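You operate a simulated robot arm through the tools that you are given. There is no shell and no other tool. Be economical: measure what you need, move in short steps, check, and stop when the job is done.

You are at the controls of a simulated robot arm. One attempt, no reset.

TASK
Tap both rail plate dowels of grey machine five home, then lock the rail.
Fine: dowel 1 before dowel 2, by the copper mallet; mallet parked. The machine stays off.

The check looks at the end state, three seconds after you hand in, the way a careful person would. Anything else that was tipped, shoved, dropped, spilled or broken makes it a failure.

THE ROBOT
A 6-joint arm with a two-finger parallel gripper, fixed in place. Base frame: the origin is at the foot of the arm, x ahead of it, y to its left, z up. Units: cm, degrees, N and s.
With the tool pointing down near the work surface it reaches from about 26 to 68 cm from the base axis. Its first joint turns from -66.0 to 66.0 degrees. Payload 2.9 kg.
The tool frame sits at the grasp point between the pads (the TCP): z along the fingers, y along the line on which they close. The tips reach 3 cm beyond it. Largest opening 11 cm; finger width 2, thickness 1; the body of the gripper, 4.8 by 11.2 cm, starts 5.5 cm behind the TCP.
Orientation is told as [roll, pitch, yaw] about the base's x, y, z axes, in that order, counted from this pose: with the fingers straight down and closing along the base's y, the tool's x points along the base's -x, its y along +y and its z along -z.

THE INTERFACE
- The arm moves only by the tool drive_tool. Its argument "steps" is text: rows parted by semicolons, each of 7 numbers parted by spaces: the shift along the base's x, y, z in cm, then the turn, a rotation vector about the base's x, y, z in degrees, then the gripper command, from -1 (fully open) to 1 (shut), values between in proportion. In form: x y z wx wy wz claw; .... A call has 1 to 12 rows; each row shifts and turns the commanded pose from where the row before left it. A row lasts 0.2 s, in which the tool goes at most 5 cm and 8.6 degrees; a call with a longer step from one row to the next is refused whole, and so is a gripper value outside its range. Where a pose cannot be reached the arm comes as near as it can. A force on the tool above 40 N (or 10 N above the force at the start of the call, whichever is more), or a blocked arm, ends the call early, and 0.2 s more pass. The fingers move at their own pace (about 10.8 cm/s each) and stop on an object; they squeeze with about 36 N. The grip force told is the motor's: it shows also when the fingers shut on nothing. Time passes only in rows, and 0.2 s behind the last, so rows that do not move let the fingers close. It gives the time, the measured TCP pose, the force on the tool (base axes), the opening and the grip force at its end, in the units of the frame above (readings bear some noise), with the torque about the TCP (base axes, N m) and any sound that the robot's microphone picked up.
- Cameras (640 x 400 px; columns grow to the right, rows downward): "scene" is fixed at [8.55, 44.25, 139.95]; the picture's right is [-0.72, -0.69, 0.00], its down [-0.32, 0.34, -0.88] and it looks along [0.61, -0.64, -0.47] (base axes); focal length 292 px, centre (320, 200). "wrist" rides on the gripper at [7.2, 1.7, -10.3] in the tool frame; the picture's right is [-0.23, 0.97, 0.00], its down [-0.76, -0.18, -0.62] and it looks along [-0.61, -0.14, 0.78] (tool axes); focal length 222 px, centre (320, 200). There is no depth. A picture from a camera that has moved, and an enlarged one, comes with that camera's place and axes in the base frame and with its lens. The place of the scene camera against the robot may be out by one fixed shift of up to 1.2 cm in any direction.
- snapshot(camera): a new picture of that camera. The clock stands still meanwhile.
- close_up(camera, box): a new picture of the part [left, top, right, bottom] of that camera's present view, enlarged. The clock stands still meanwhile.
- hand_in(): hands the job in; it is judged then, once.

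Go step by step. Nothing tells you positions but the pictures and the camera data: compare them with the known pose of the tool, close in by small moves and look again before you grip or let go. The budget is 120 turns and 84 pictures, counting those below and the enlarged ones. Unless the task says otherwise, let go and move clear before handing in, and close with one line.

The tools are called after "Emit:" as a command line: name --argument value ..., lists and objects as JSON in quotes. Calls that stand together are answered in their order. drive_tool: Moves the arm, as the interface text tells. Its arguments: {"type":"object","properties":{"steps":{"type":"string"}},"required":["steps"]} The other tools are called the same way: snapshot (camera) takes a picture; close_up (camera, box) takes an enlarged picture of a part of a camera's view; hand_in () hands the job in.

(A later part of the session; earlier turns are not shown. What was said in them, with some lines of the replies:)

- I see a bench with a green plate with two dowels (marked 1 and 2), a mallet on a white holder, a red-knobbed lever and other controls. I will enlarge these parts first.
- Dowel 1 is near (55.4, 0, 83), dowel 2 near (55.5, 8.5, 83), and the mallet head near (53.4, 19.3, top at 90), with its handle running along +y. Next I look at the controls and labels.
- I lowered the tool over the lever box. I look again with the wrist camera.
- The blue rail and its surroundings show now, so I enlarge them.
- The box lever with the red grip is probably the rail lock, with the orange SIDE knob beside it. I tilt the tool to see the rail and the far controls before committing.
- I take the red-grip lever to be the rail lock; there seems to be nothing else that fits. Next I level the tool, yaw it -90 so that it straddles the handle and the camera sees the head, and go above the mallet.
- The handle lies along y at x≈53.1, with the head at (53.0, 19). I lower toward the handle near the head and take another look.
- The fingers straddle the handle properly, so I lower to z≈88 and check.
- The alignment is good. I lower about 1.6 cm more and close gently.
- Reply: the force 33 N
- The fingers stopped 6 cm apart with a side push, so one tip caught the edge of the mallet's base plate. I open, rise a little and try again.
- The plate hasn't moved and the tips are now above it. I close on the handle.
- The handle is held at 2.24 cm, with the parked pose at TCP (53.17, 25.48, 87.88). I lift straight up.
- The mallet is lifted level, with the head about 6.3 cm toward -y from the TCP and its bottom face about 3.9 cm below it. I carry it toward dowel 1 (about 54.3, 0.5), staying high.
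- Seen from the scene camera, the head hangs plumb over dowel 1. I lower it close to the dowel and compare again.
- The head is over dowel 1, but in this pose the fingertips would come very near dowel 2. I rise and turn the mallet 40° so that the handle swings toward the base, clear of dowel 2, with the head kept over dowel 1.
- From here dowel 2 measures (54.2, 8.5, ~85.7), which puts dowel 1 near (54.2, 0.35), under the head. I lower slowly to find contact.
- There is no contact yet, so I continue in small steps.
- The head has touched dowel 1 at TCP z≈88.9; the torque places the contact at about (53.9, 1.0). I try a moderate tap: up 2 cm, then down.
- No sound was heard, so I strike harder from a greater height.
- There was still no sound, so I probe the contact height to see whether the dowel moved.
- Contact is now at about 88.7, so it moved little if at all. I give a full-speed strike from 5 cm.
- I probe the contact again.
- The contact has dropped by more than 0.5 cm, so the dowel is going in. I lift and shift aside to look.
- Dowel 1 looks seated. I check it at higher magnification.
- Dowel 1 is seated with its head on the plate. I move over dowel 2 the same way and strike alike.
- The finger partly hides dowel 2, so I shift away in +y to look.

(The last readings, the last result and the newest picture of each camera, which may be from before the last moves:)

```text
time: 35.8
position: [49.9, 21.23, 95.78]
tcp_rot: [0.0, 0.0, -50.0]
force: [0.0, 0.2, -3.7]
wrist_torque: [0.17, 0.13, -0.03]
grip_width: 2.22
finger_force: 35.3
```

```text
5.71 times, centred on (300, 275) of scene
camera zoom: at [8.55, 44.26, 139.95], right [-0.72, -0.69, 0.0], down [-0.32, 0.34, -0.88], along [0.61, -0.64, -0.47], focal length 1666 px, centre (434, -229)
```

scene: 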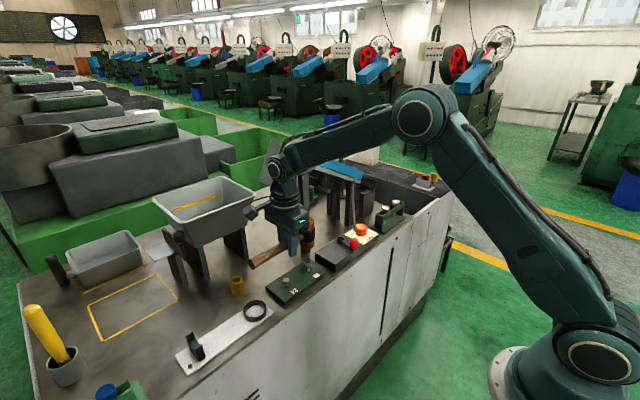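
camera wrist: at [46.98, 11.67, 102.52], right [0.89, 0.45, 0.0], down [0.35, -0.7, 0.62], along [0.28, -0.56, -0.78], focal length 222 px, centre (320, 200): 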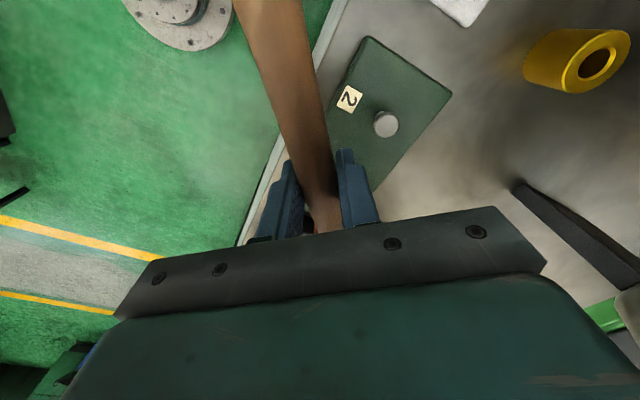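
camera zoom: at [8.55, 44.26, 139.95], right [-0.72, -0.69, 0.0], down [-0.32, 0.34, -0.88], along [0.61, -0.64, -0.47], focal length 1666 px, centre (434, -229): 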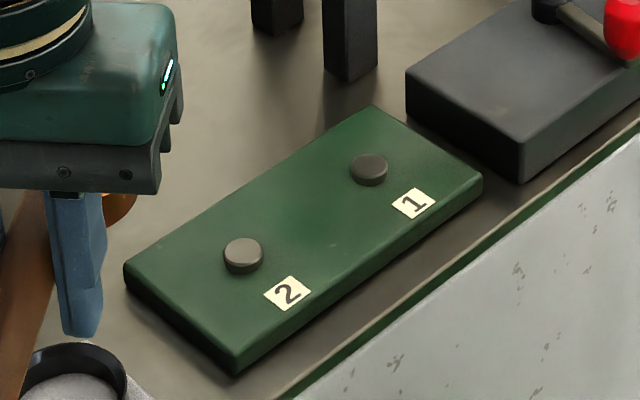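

Emit:
close_up --camera "scene" --box '[280, 270, 320, 300]'

Emit:
close_up --camera "scene" --box '[295, 255, 335, 285]'

```text
13.33 times, centred on (300, 285) of scene
camera zoom: at [8.55, 44.26, 139.95], right [-0.72, -0.69, 0.0], down [-0.32, 0.34, -0.88], along [0.61, -0.64, -0.47], focal length 3886 px, centre (587, -933)
```

zoom: 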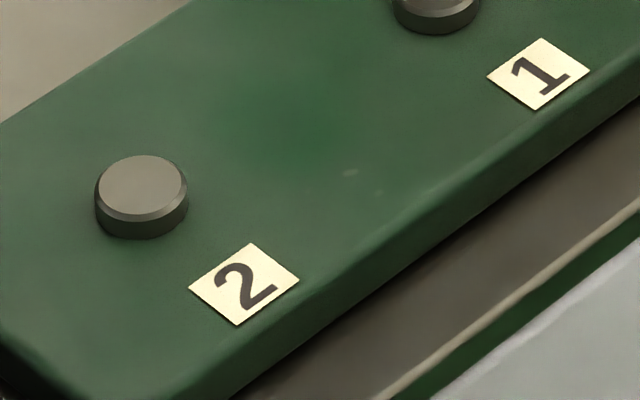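

```text
13.33 times, centred on (315, 270) of scene
camera zoom: at [8.55, 44.26, 139.95], right [-0.72, -0.69, 0.0], down [-0.32, 0.34, -0.88], along [0.61, -0.64, -0.47], focal length 3886 px, centre (387, -733)
```

zoom: 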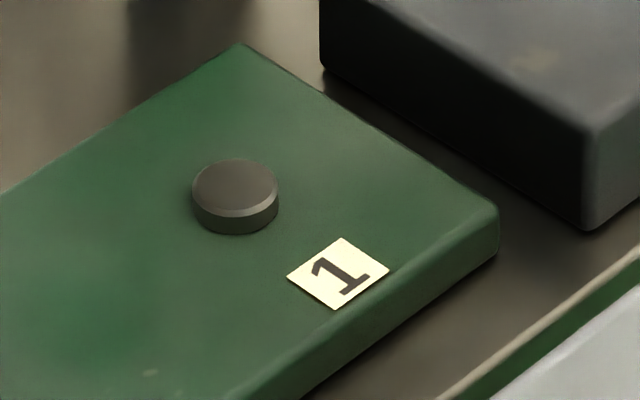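

Both heads look equally low. I give dowel 2 one confirming strike and then probe it.

Emit:
drive_tool --steps "0.1 -3 0 0 0 0 1;0.1 -3 -1 0 0 0 1;0 -2 -1 0 0 0 1;0 0 0 0 0 0 1;0 0 -5 0 0 0 1;0 0 -1.3 0 0 0 1;0 0 1 0 0 0 1;0 0 0 0 0 0 1"

Emit:
drive_tool --steps "0 0 -0.3 0 0 0 1;0 0 -0.2 0 0 0 1;0 0 0 0 0 0 1"

Emit:
drive_tool --steps "0 0 -0.15 0 0 0 1;0 0 0 0 0 0 1"

```text
time: 37.6
position: [50.38, 13.31, 88.5]
tcp_rot: [-0.1, 0.0, -50.0]
force: [-0.5, 0.5, -4.1]
wrist_torque: [0.13, 0.12, -0.03]
grip_width: 2.26
finger_force: 35.7
```

```text
time: 38.4
position: [50.22, 13.28, 88.04]
tcp_rot: [0.0, 0.0, -49.9]
force: [-0.8, 1.8, 1.7]
wrist_torque: [-0.03, -0.06, 0.01]
grip_width: 2.23
finger_force: 36.5
```

```text
time: 39.0
position: [50.25, 13.19, 88.06]
tcp_rot: [0.1, 0.0, -49.9]
force: [-4.1, 4.7, 14.2]
wrist_torque: [-0.39, -0.36, 0.02]
grip_width: 2.26
finger_force: 36.0
```

Dowel 2 stops the head at 88.05. I probe dowel 1 lightly to compare its height.

Emit:
drive_tool --steps "0 0 2 0 0 0 1;0 -2.7 0 0 0 0 1;0 -2.7 0 0 0 0 1;0 -2.7 0 0 0 0 1;0 0 -1 0 0 0 1;0 0 -0.7 0 0 0 1;0 0 -0.2 0 0 0 1;0 0 0 0 0 0 1"

Emit:
drive_tool --steps "0 0 -0.1 0 0 0 1;0 0 0 0 0 0 1"

```text
time: 40.8
position: [50.36, 5.07, 88.05]
tcp_rot: [0.1, 0.0, -49.9]
force: [-4.3, 1.5, 10.2]
wrist_torque: [-0.36, -0.23, -0.15]
grip_width: 2.24
finger_force: 36.2
```

```text
time: 41.4
position: [50.35, 5.04, 87.94]
tcp_rot: [0.1, -0.1, -49.9]
force: [-5.7, 4.9, 19.6]
wrist_torque: [-0.64, -0.45, -0.07]
grip_width: 2.23
finger_force: 36.4
```

Both dowels stop at the same height and are home. Now I carry the mallet back above its rest and turn it back to yaw -90.

Emit:
drive_tool --steps "0 0 3 0 0 0 1;0 0 3 0 0 0 1;0 2.5 2 0 0 0 1;0 2.5 1 0 0 0 1;0 2.5 0 0 0 0 1;0.4 2.5 0 0 0 -8 1;0.5 2.5 0 0 0 -8 1;0.7 2.5 0 0 0 -8 1;0.7 2.5 0 0 0 -8 1;0.6 2.9 0 0 0 -8 1;0 0 0 0 0 0 1;0 0 0 0 0 0 1"

Emit:
close_up --camera "scene" --box '[160, 220, 320, 380]'

Emit:
snapshot --camera "wrist"

```text
time: 44.0
position: [53.15, 25.42, 96.93]
tcp_rot: [0.1, 0.0, -90.1]
force: [0.1, 0.6, -4.1]
wrist_torque: [0.15, 0.01, -0.01]
grip_width: 2.23
finger_force: 36.2
```

```text
2.50 times, centred on (240, 300) of scene
camera zoom: at [8.55, 44.26, 139.95], right [-0.72, -0.69, 0.0], down [-0.32, 0.34, -0.88], along [0.61, -0.64, -0.47], focal length 729 px, centre (520, -50)
```

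zoom: 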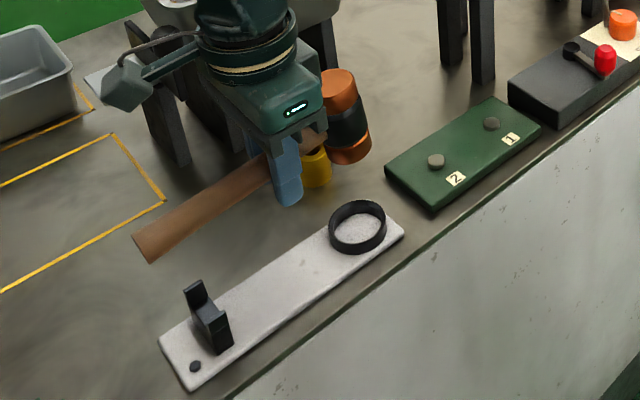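

```text
35 pictures are left
camera wrist: at [54.91, 32.73, 107.24], right [0.97, -0.23, 0.0], down [-0.18, -0.76, 0.62], along [-0.14, -0.61, -0.78], focal length 222 px, centre (320, 200)
```

wrist: 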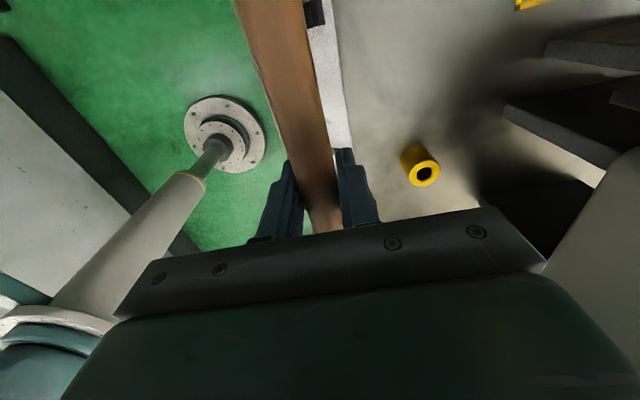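

The mallet hangs level over its rest, at the recorded x and y. I lower it straight back.

Emit:
drive_tool --steps "0 0 -2 0 0 0 1;0 0 -2 0 0 0 1;0 0 -2 0 0 0 1;0 0 -1 0 0 0 1;0 0 0 0 0 0 1"

Emit:
close_up --camera "scene" --box '[160, 240, 320, 380]'

```text
time: 45.2
position: [53.23, 25.34, 89.89]
tcp_rot: [0.0, 0.0, -90.0]
force: [0.6, 0.0, -4.2]
wrist_torque: [0.16, -0.01, 0.01]
grip_width: 2.24
finger_force: 35.8
```

```text
2.86 times, centred on (240, 310) of scene
camera zoom: at [8.55, 44.25, 139.95], right [-0.72, -0.69, 0.0], down [-0.32, 0.34, -0.88], along [0.61, -0.64, -0.47], focal length 833 px, centre (549, -114)
```

zoom: 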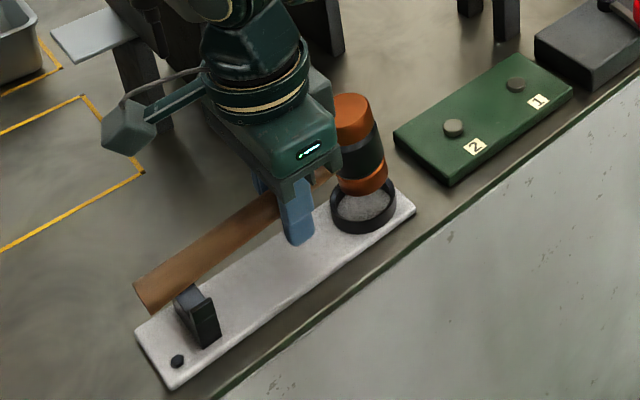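

The strikes have turned the mallet about 5–6° in the grip, with the head high. I rise a little and tilt the tool to level it before seating.

Emit:
drive_tool --steps "0 0 0.6 0 0 0 1;0 0 0 3 0 0 1;0 0 0 2.5 0 0 1;0 0 0 0 0 0 1"

Emit:
close_up --camera "scene" --box '[160, 240, 320, 380]'

```text
time: 46.2
position: [53.32, 25.37, 90.54]
tcp_rot: [0.0, 5.6, -90.1]
force: [-0.2, 0.0, -4.0]
wrist_torque: [0.15, 0.04, -0.03]
grip_width: 2.24
finger_force: 35.9
```

```text
2.86 times, centred on (240, 310) of scene
camera zoom: at [8.56, 44.25, 139.95], right [-0.72, -0.69, 0.0], down [-0.32, 0.34, -0.88], along [0.61, -0.64, -0.47], focal length 833 px, centre (549, -114)
```

zoom: 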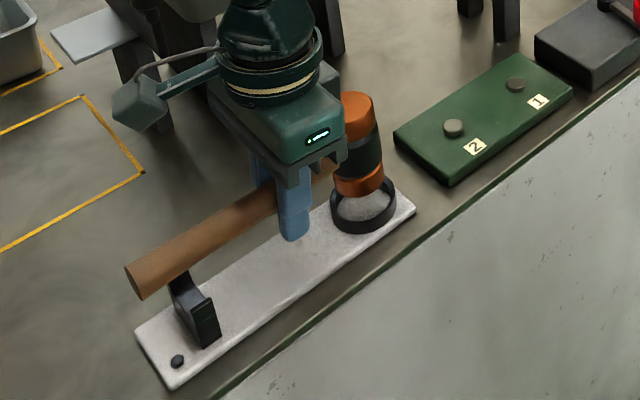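

Now it is nearly level. I add 1.5° and lower to just above the ring.

Emit:
drive_tool --steps "0 0 0 1.5 0 0 1;0 0 -0.8 0 0 0 1;0 0 -0.6 0 0 0 1;0 0 0 0 0 0 1"

Emit:
close_up --camera "scene" --box '[180, 260, 300, 370]'

```text
time: 47.2
position: [53.14, 25.38, 89.05]
tcp_rot: [0.0, 7.0, -90.0]
force: [-0.4, -0.7, -4.2]
wrist_torque: [0.2, -0.01, -0.01]
grip_width: 2.26
finger_force: 36.1
```

```text
3.64 times, centred on (240, 315) of scene
camera zoom: at [8.56, 44.25, 139.95], right [-0.72, -0.69, 0.0], down [-0.32, 0.34, -0.88], along [0.61, -0.64, -0.47], focal length 1060 px, centre (611, -218)
```

zoom: 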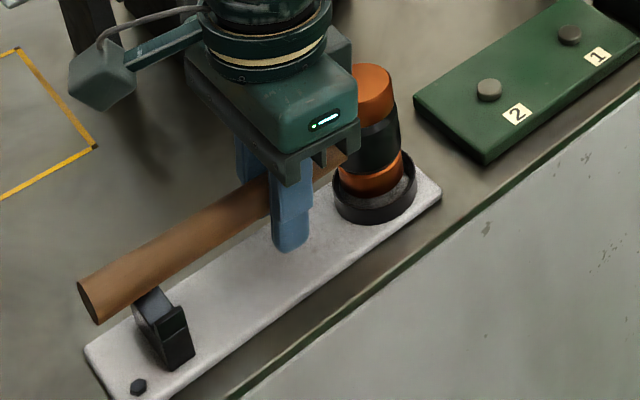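

The head is entering the ring. I lower gently until it touches.

Emit:
drive_tool --steps "0 -0.1 -0.4 0 0 0 1;0 0 -0.3 0 0 0 1;0 0 -0.2 0 0 0 1;0 0 0 0 0 0 1"

Emit:
close_up --camera "scene" --box '[180, 260, 300, 370]'

```text
time: 48.2
position: [53.28, 25.3, 88.17]
tcp_rot: [0.0, 7.0, -90.0]
force: [-0.6, 0.5, -3.2]
wrist_torque: [0.17, 0.02, 0.01]
grip_width: 2.22
finger_force: 36.2
```

```text
3.64 times, centred on (240, 315) of scene
camera zoom: at [8.55, 44.25, 139.95], right [-0.72, -0.69, 0.0], down [-0.32, 0.34, -0.88], along [0.61, -0.64, -0.47], focal length 1060 px, centre (611, -218)
```

zoom: 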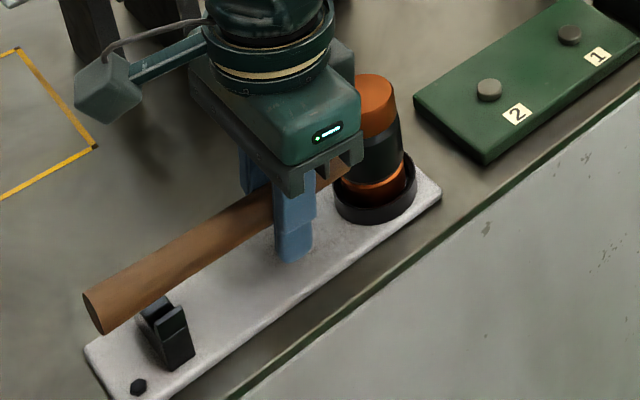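

There is no contact yet; the head and handle are still about 0.8 cm above the rest. I lower in small steps.

Emit:
drive_tool --steps "0 0 -0.2 0 0 0 1;0 0 -0.2 0 0 0 1;0 0 0 0 0 0 1"

Emit:
drive_tool --steps "0 0 -0.2 0 0 0 1;0 0 0 0 0 0 1"

Emit:
close_up --camera "scene" --box '[180, 260, 300, 370]'

```text
time: 49.0
position: [53.23, 25.42, 87.72]
tcp_rot: [0.0, 6.9, -90.0]
force: [-0.2, -0.1, -2.3]
wrist_torque: [0.24, 0.02, -0.01]
grip_width: 2.23
finger_force: 35.6
```

```text
time: 49.6
position: [53.29, 25.39, 87.67]
tcp_rot: [0.0, 7.0, -90.0]
force: [-2.0, -0.9, 4.5]
wrist_torque: [-0.44, -0.08, -0.16]
grip_width: 2.24
finger_force: 36.4
```

```text
3.64 times, centred on (240, 315) of scene
camera zoom: at [8.54, 44.25, 139.95], right [-0.72, -0.69, 0.0], down [-0.32, 0.34, -0.88], along [0.61, -0.64, -0.47], focal length 1060 px, centre (611, -218)
```

zoom: 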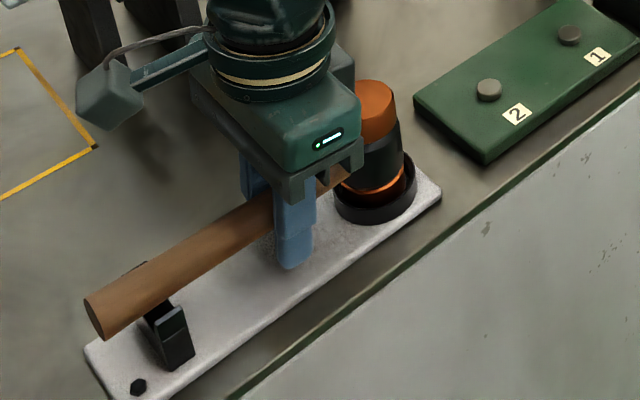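

The far rim of the head is touching and the handle end is a little high. I take 2° of tilt back and settle it.

Emit:
drive_tool --steps "0 0 0 -1 0 0 1;0 0 0 -1 0 0 1;0 0 -0.1 0 0 0 1;0 0 0 0 0 0 1"

Emit:
drive_tool --steps "0 0 -0.15 -0.5 0 0 1;0 0 0 0 0 0 1"

Emit:
close_up --camera "scene" --box '[180, 260, 300, 370]'

```text
time: 50.6
position: [53.2, 25.34, 87.46]
tcp_rot: [-0.1, 5.0, -90.0]
force: [-0.9, -0.5, -3.2]
wrist_torque: [0.2, 0.01, -0.05]
grip_width: 2.21
finger_force: 35.6
```

```text
time: 51.2
position: [53.31, 25.35, 87.41]
tcp_rot: [0.1, 4.5, -90.0]
force: [-0.7, -1.2, 4.4]
wrist_torque: [0.97, 0.05, 0.09]
grip_width: 2.24
finger_force: 36.0
```

```text
3.64 times, centred on (240, 315) of scene
camera zoom: at [8.54, 44.24, 139.95], right [-0.72, -0.69, 0.0], down [-0.32, 0.34, -0.88], along [0.61, -0.64, -0.47], focal length 1060 px, centre (611, -218)
```

zoom: 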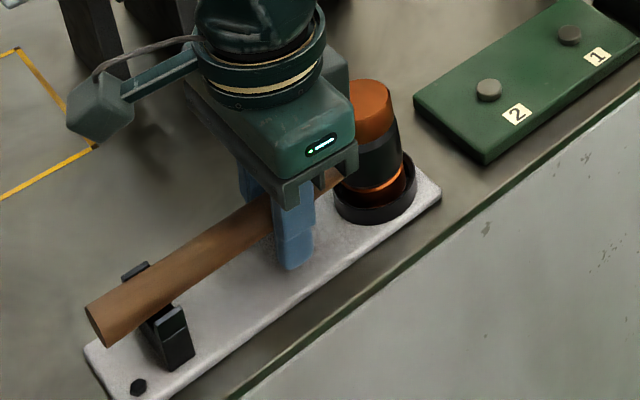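

The handle rests in the cradle and the head is practically down. I release slowly.

Emit:
drive_tool --steps "0 0 0.05 0 0 0 0.5;0 0 0 0 0 0 0.4;0 0 0 0 0 0 0.2;0 0 0 0 0 0 0;0 0 0 0 0 0 0"

Emit:
close_up --camera "scene" --box '[180, 260, 300, 370]'

```text
time: 52.4
position: [53.2, 25.36, 87.49]
tcp_rot: [0.0, 4.6, -90.0]
force: [0.4, 1.5, 0.8]
wrist_torque: [0.0, 0.06, -0.01]
grip_width: 5.49
finger_force: 0.1
```

```text
3.64 times, centred on (240, 315) of scene
camera zoom: at [8.55, 44.25, 139.95], right [-0.72, -0.69, 0.0], down [-0.32, 0.34, -0.88], along [0.61, -0.64, -0.47], focal length 1060 px, centre (611, -218)
```

zoom: 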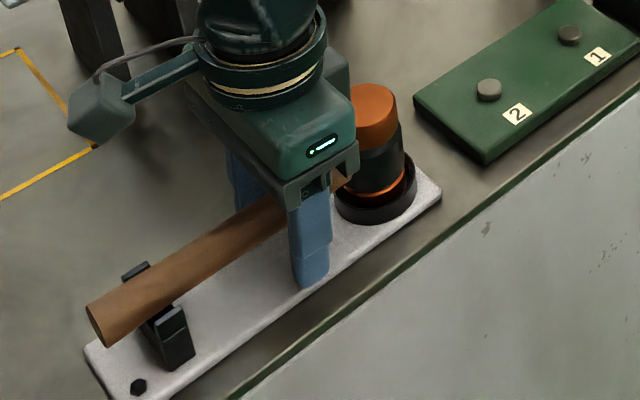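

The mallet is released and resting. I back straight up, level the tool and look at the parked mallet.

Emit:
drive_tool --steps "0 0 1 0 0 0 -0.2;0 0 2 0 0 0 -0.2;0 0 3 0 0 0 -0.2;0 0 3 -4.5 0 0 -0.2;0 0 3 0 0 0 -0.2;0 -3 0 0 0 0 -0.2;0 -4 0 0 0 0 -0.2;0 -4 0 0 0 0 -0.2;0 -4 0 0 0 0 0;0 0 0 0 0 0 0"

Emit:
close_up --camera "scene" --box '[160, 240, 320, 380]'

Emit:
snapshot --camera "wrist"

```text
time: 54.6
position: [53.19, 10.14, 99.53]
tcp_rot: [-0.1, 0.0, -90.0]
force: [0.1, -0.5, 0.2]
wrist_torque: [0.0, -0.01, -0.01]
grip_width: 5.48
finger_force: 0.0
```

```text
2.86 times, centred on (240, 310) of scene
camera zoom: at [8.55, 44.25, 139.95], right [-0.72, -0.69, 0.0], down [-0.32, 0.34, -0.88], along [0.61, -0.64, -0.47], focal length 833 px, centre (549, -114)
```

zoom: 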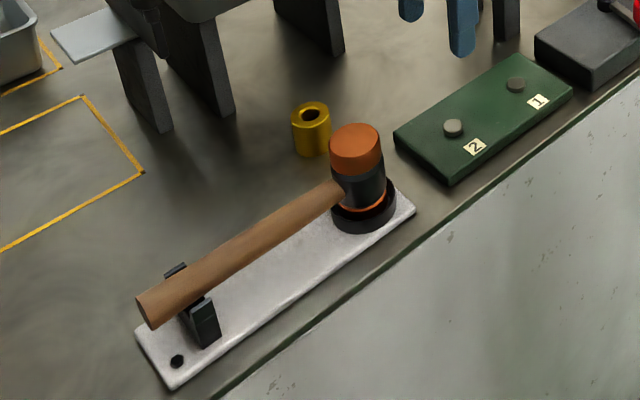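

```text
26 pictures are left
camera wrist: at [54.89, 17.45, 109.87], right [0.97, -0.23, 0.0], down [-0.18, -0.76, 0.62], along [-0.14, -0.61, -0.78], focal length 222 px, centre (320, 200)
```

wrist: 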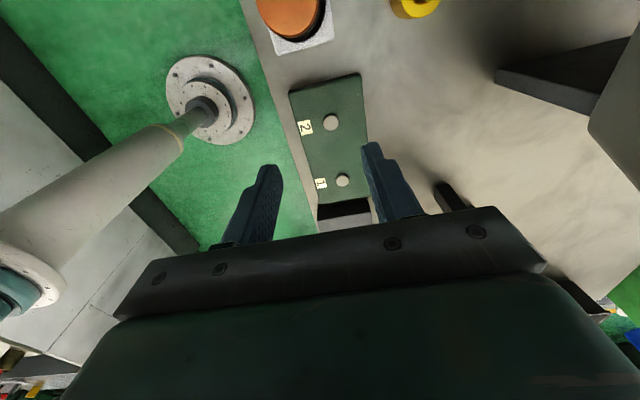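

The mallet is parked just as it was. Next is the lever: I take its grip to be near (49.3, -13.2, 88.5) with the hub at (54.8, -13.5). I swing over there with the gripper shut and yaw 0.

Emit:
drive_tool --steps "-0.8 -2 0.2 0 0 8.2 0.5;-0.8 -2 0.2 0 0 8.2 1;-0.8 -2 0 0 0 8.2 1;-0.8 -2 0 0 0 8.2 1;-0.8 -2 0 0 0 8.2 1;-0.8 -2 0 0 0 8.2 1;-0.6 -2 0 0 0 8.2 1;-0.6 -2 0 0 0 8.2 1;-0.4 -2 0 0 0 8.2 1;-0.4 -2 0 0 0 8.2 1;0 -2 0 0 0 8 1;0 0 0 0 0 0 1"

Emit:
snapshot --camera "wrist"

Emit:
close_up --camera "scene" --box '[270, 160, 410, 290]'

```text
time: 57.2
position: [46.35, -11.67, 99.64]
tcp_rot: [0.1, 0.1, 0.1]
force: [-0.2, -0.1, -0.5]
wrist_torque: [-0.02, 0.01, 0.02]
grip_width: 0.0
finger_force: 35.9
```

```text
25 pictures are left
camera wrist: at [39.2, -9.96, 110.0], right [0.23, 0.97, 0.0], down [0.76, -0.18, 0.62], along [0.61, -0.14, -0.78], focal length 222 px, centre (320, 200)
```

wrist: 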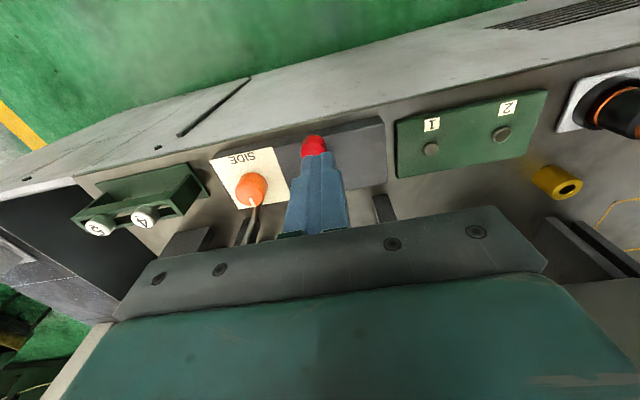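

```text
3.08 times, centred on (340, 225) of scene
camera zoom: at [8.55, 44.25, 139.95], right [-0.72, -0.69, 0.0], down [-0.32, 0.34, -0.88], along [0.61, -0.64, -0.47], focal length 897 px, centre (258, 123)
```

zoom: 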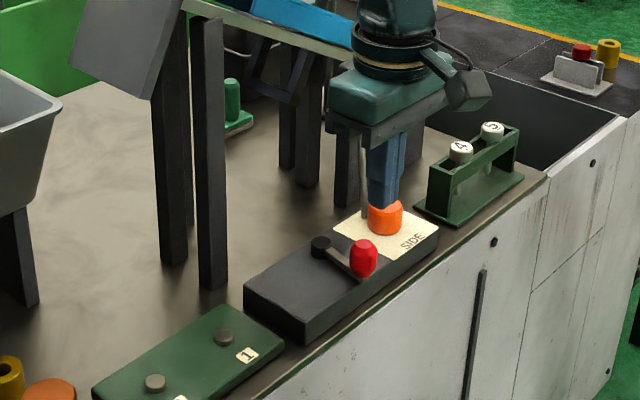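

The grip measures about (48.8, -12.8). I put the shut fingers on its -y side at (48.8, -16.3), clear of the orange knob, and lower.

Emit:
drive_tool --steps "1.2 -2 0 0 0 0 1;1.2 -2.6 0 0 0 0 1;0 0 -3 0 0 0 1;0 0 -3 0 0 0 1;0 0 -2.3 0 0 0 1;0 0 0 0 0 0 1"

Emit:
snapshot --camera "wrist"

Emit:
close_up --camera "scene" --box '[320, 200, 400, 270]'

```text
time: 58.6
position: [48.78, -16.33, 91.49]
tcp_rot: [0.0, 0.0, 0.0]
force: [-0.1, -0.4, 0.4]
wrist_torque: [0.01, -0.03, -0.02]
grip_width: 0.0
finger_force: 36.5
```

```text
23 pictures are left
camera wrist: at [41.62, -14.51, 101.83], right [0.23, 0.97, 0.0], down [0.76, -0.18, 0.62], along [0.61, -0.14, -0.78], focal length 222 px, centre (320, 200)
```

wrist: 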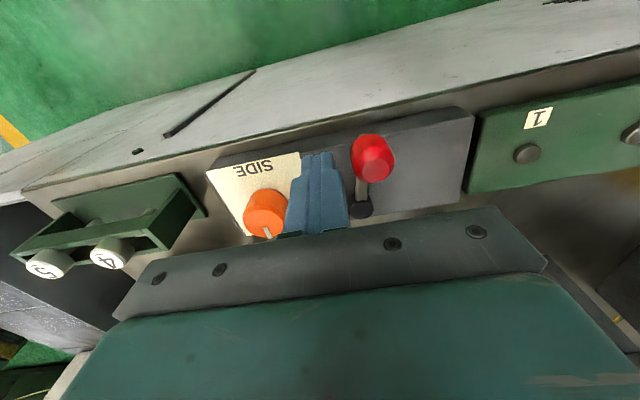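

```text
5.71 times, centred on (360, 235) of scene
camera zoom: at [8.55, 44.25, 139.95], right [-0.72, -0.69, 0.0], down [-0.32, 0.34, -0.88], along [0.61, -0.64, -0.47], focal length 1666 px, centre (91, 0)
```

zoom: 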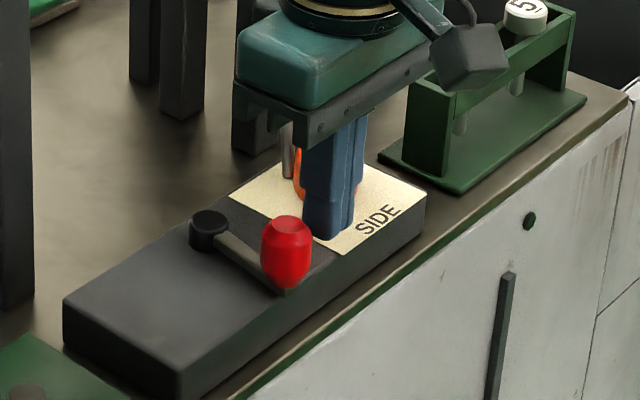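

The fingers are beside the grip. I lower 0.7 and push gently in +y to test whether the lever swings that way.

Emit:
drive_tool --steps "0 0 -0.7 0 0 0 1;0 0.6 0 0 0 0 1;0 0.5 0 0 0 0 1;0 0.5 0 0 0 0 1;-0.1 0.5 0 0 0 0 1;-0.1 0.5 0 0 0 0 1;0 0 0 0 0 0 1"

Emit:
snapshot --camera "wrist"

```text
time: 60.2
position: [48.47, -13.59, 90.8]
tcp_rot: [0.1, 0.0, 0.0]
force: [0.7, -1.0, 0.1]
wrist_torque: [0.02, -0.03, -0.01]
grip_width: 0.0
finger_force: 35.9
```

```text
21 pictures are left
camera wrist: at [41.31, -11.85, 101.08], right [0.23, 0.97, 0.0], down [0.76, -0.18, 0.62], along [0.61, -0.14, -0.78], focal length 222 px, centre (320, 200)
```

wrist: 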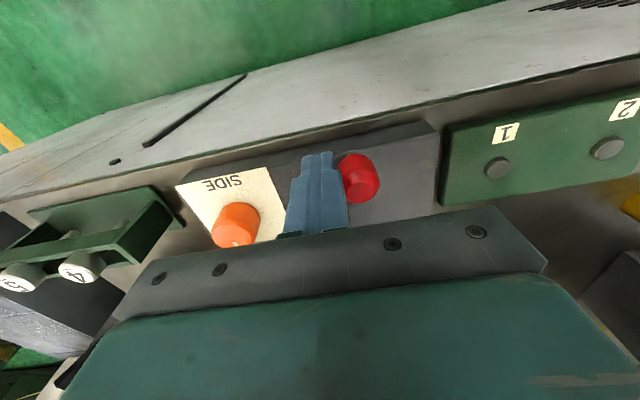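

The lever swings freely in +y. I follow its arc.

Emit:
drive_tool --steps "0 0.7 0 0 0 0 1;0.1 0.7 0 0 0 0 1;0.2 0.75 0 0 0 0 1;0.3 0.75 0 0 0 0 1;0.45 0.7 0 0 0 0 1;0.45 0.7 0 0 0 0 1;0 0 0 0 0 0 1"

Emit:
snapshot --camera "wrist"

Emit:
close_up --camera "scene" --box '[310, 190, 390, 270]'

```text
time: 61.8
position: [50.05, -9.31, 90.77]
tcp_rot: [0.1, 0.1, 0.0]
force: [-0.2, 1.2, -0.2]
wrist_torque: [0.01, 0.0, 0.01]
grip_width: 0.01
finger_force: 35.9
```

```text
20 pictures are left
camera wrist: at [42.92, -7.54, 101.09], right [0.23, 0.97, 0.0], down [0.76, -0.18, 0.62], along [0.61, -0.14, -0.78], focal length 222 px, centre (320, 200)
```

wrist: 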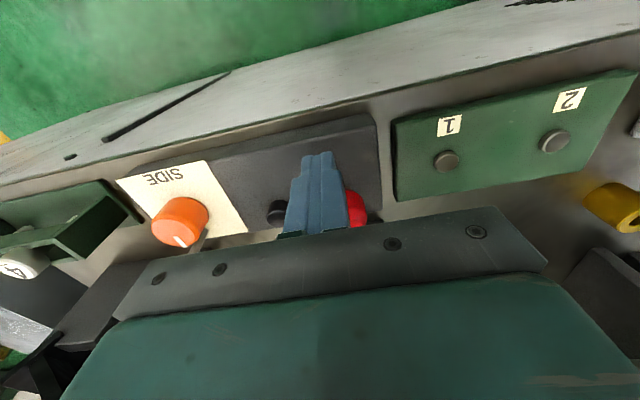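

```text
5.00 times, centred on (350, 230) of scene
camera zoom: at [8.55, 44.25, 139.95], right [-0.72, -0.69, 0.0], down [-0.32, 0.34, -0.88], along [0.61, -0.64, -0.47], focal length 1457 px, centre (170, 50)
```

zoom: 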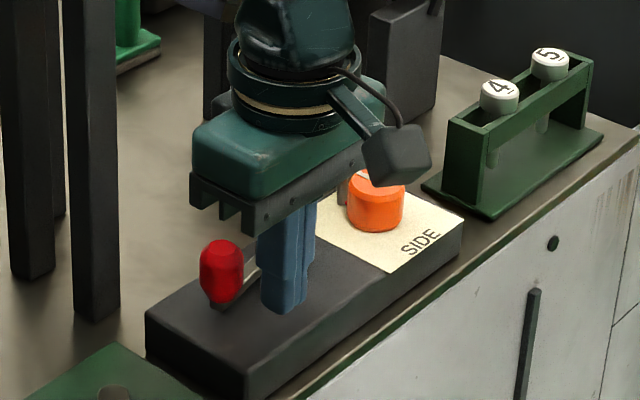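

The lever is following, at around 60–70°. I continue along the arc toward its stop.

Emit:
drive_tool --steps "0.55 0.55 0 0 0 0 1;0.55 0.5 0 0 0 0 1;0.6 0.4 0 0 0 0 1;0.6 0.3 0 0 0 0 1;0 0 0 0 0 0 1"

Emit:
close_up --camera "scene" --box '[310, 190, 390, 270]'

```text
time: 62.8
position: [51.49, -7.83, 90.63]
tcp_rot: [0.0, 1.5, -0.5]
force: [-7.4, -1.1, 1.6]
wrist_torque: [-0.09, 0.16, -0.06]
grip_width: 0.03
finger_force: 36.3
stopped in row 5: the force on the tool passed its limit at 44 N (the readings are from after the stop); the commanded pose is now the measured one
```

```text
5.00 times, centred on (350, 230) of scene
camera zoom: at [8.52, 44.25, 139.95], right [-0.72, -0.69, 0.0], down [-0.32, 0.34, -0.88], along [0.61, -0.64, -0.47], focal length 1457 px, centre (170, 50)
```

zoom: 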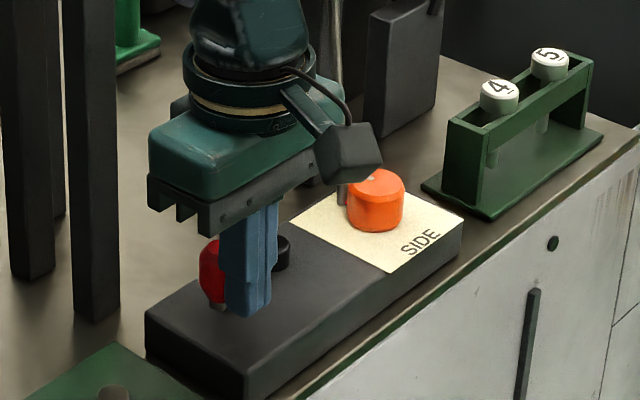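

It reached a hard stop. I back off toward -x, lift and check the lever.

Emit:
drive_tool --steps "-0.8 -0.2 0 0 0 0 1;-1.2 0 0.5 0 0 0 1;0 0 3 0 0 0 1;0 0 4 0 0 0 1;-2 0 4 0 0 0 1;-3 0 2 0 0 0 1;0 0 0 0 0 0 1"

Emit:
close_up --camera "scene" --box '[310, 190, 390, 270]'

Emit:
close_up --camera "wrist" --box '[180, 80, 480, 240]'

```text
time: 64.4
position: [44.86, -8.05, 104.16]
tcp_rot: [0.1, 1.4, -0.5]
force: [-0.3, -0.3, -0.1]
wrist_torque: [-0.02, 0.05, 0.01]
grip_width: 0.02
finger_force: 35.9
```

```text
5.00 times, centred on (350, 230) of scene
camera zoom: at [8.55, 44.25, 139.95], right [-0.72, -0.69, 0.0], down [-0.32, 0.34, -0.88], along [0.61, -0.64, -0.47], focal length 1457 px, centre (170, 50)
```

zoom: 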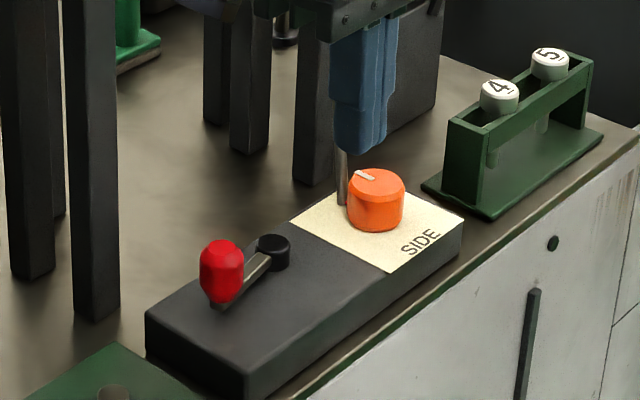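

```text
2.13 times, centred on (330, 160) of wrist
camera zoom: at [37.86, -6.19, 114.72], right [0.23, 0.97, -0.01], down [0.77, -0.18, 0.61], along [0.59, -0.15, -0.8], focal length 474 px, centre (299, 285)
```

zoom: 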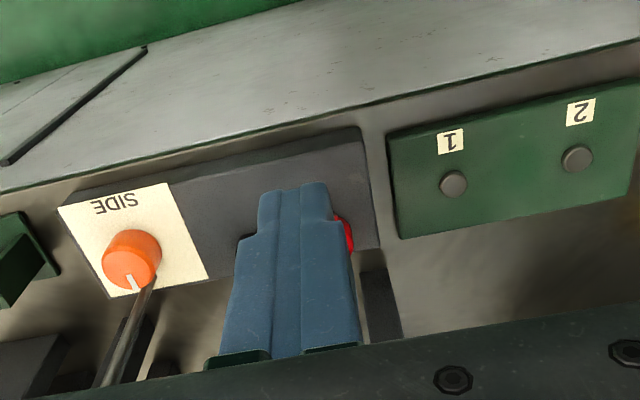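

The lever stands at about 75–80° from where it began. I enlarge it to judge whether it is at its end.

Emit:
close_up --camera "scene" --box '[325, 220, 375, 260]'

```text
10.00 times, centred on (350, 240) of scene
camera zoom: at [8.55, 44.25, 139.95], right [-0.72, -0.69, 0.0], down [-0.32, 0.34, -0.88], along [0.61, -0.64, -0.47], focal length 2915 px, centre (20, -200)
```

zoom: 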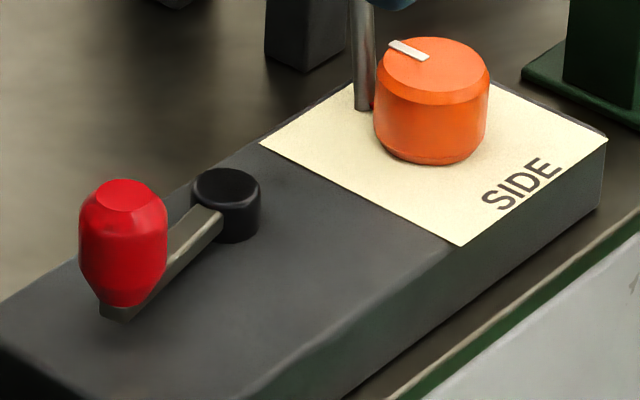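

Measured at bar height, the lever has turned the full 90°, from -x to +y, and it rests at its stop. I move clear and check the whole scene once more.

Emit:
drive_tool --steps "-3 2 3 0 0 0 0;-3 2 3 0 0 0 0;0 0 0 0 0 0 0"

Emit:
snapshot --camera "scene"

Emit:
close_up --camera "scene" --box '[200, 130, 400, 330]'

```text
time: 65.2
position: [38.65, -4.18, 110.3]
tcp_rot: [0.0, 1.3, -0.5]
force: [-0.1, 1.0, -0.5]
wrist_torque: [0.0, 0.03, 0.01]
grip_width: 5.5
finger_force: 0.0
```

```text
14 pictures are left
```

scene: 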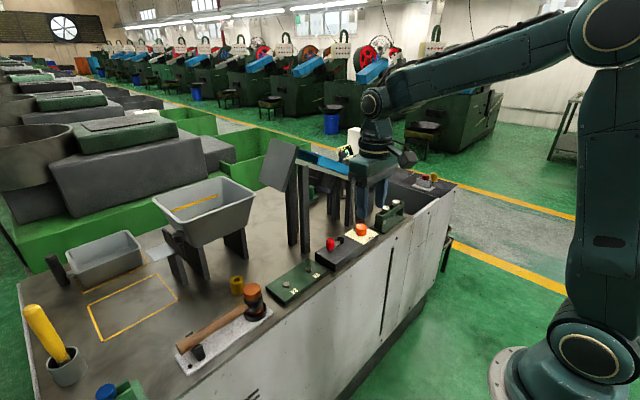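

```text
2.00 times, centred on (300, 230) of scene
camera zoom: at [8.55, 44.25, 139.95], right [-0.72, -0.69, 0.0], down [-0.32, 0.34, -0.88], along [0.61, -0.64, -0.47], focal length 583 px, centre (360, 140)
```

zoom: 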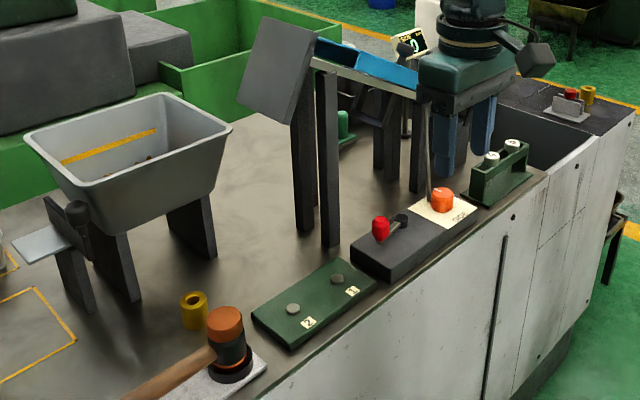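

All is in place; I check the SIDE display once.

Emit:
close_up --camera "scene" --box '[320, 135, 370, 170]'

```text
11.43 times, centred on (345, 152) of scene
camera zoom: at [8.55, 44.25, 139.95], right [-0.72, -0.69, 0.0], down [-0.32, 0.34, -0.88], along [0.61, -0.64, -0.47], focal length 3331 px, centre (34, 743)
```

zoom: 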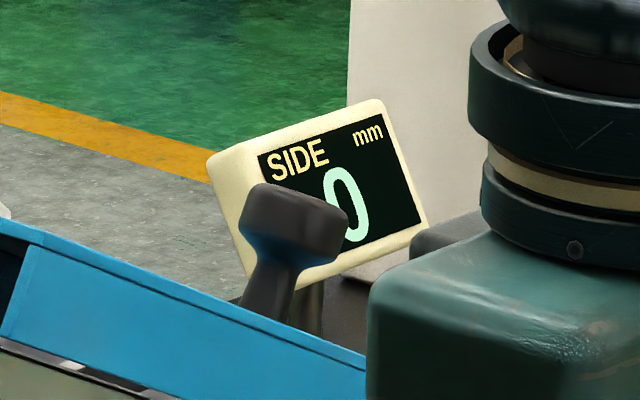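

The display reads as before: both dowels are home, the mallet is parked, the lever is at its stop and the arm is clear, so I hand in.

Emit:
hand_in

```text
The job is handed in.
```

I tapped dowel 1 and then dowel 2 home with the copper mallet, put the mallet back in its rest, and swung the red-grip lever 90° to its stop to lock the rail. No label confirmed that this lever is the rail lock; I judged it from its place and movement. I didn't touch any machine switch.
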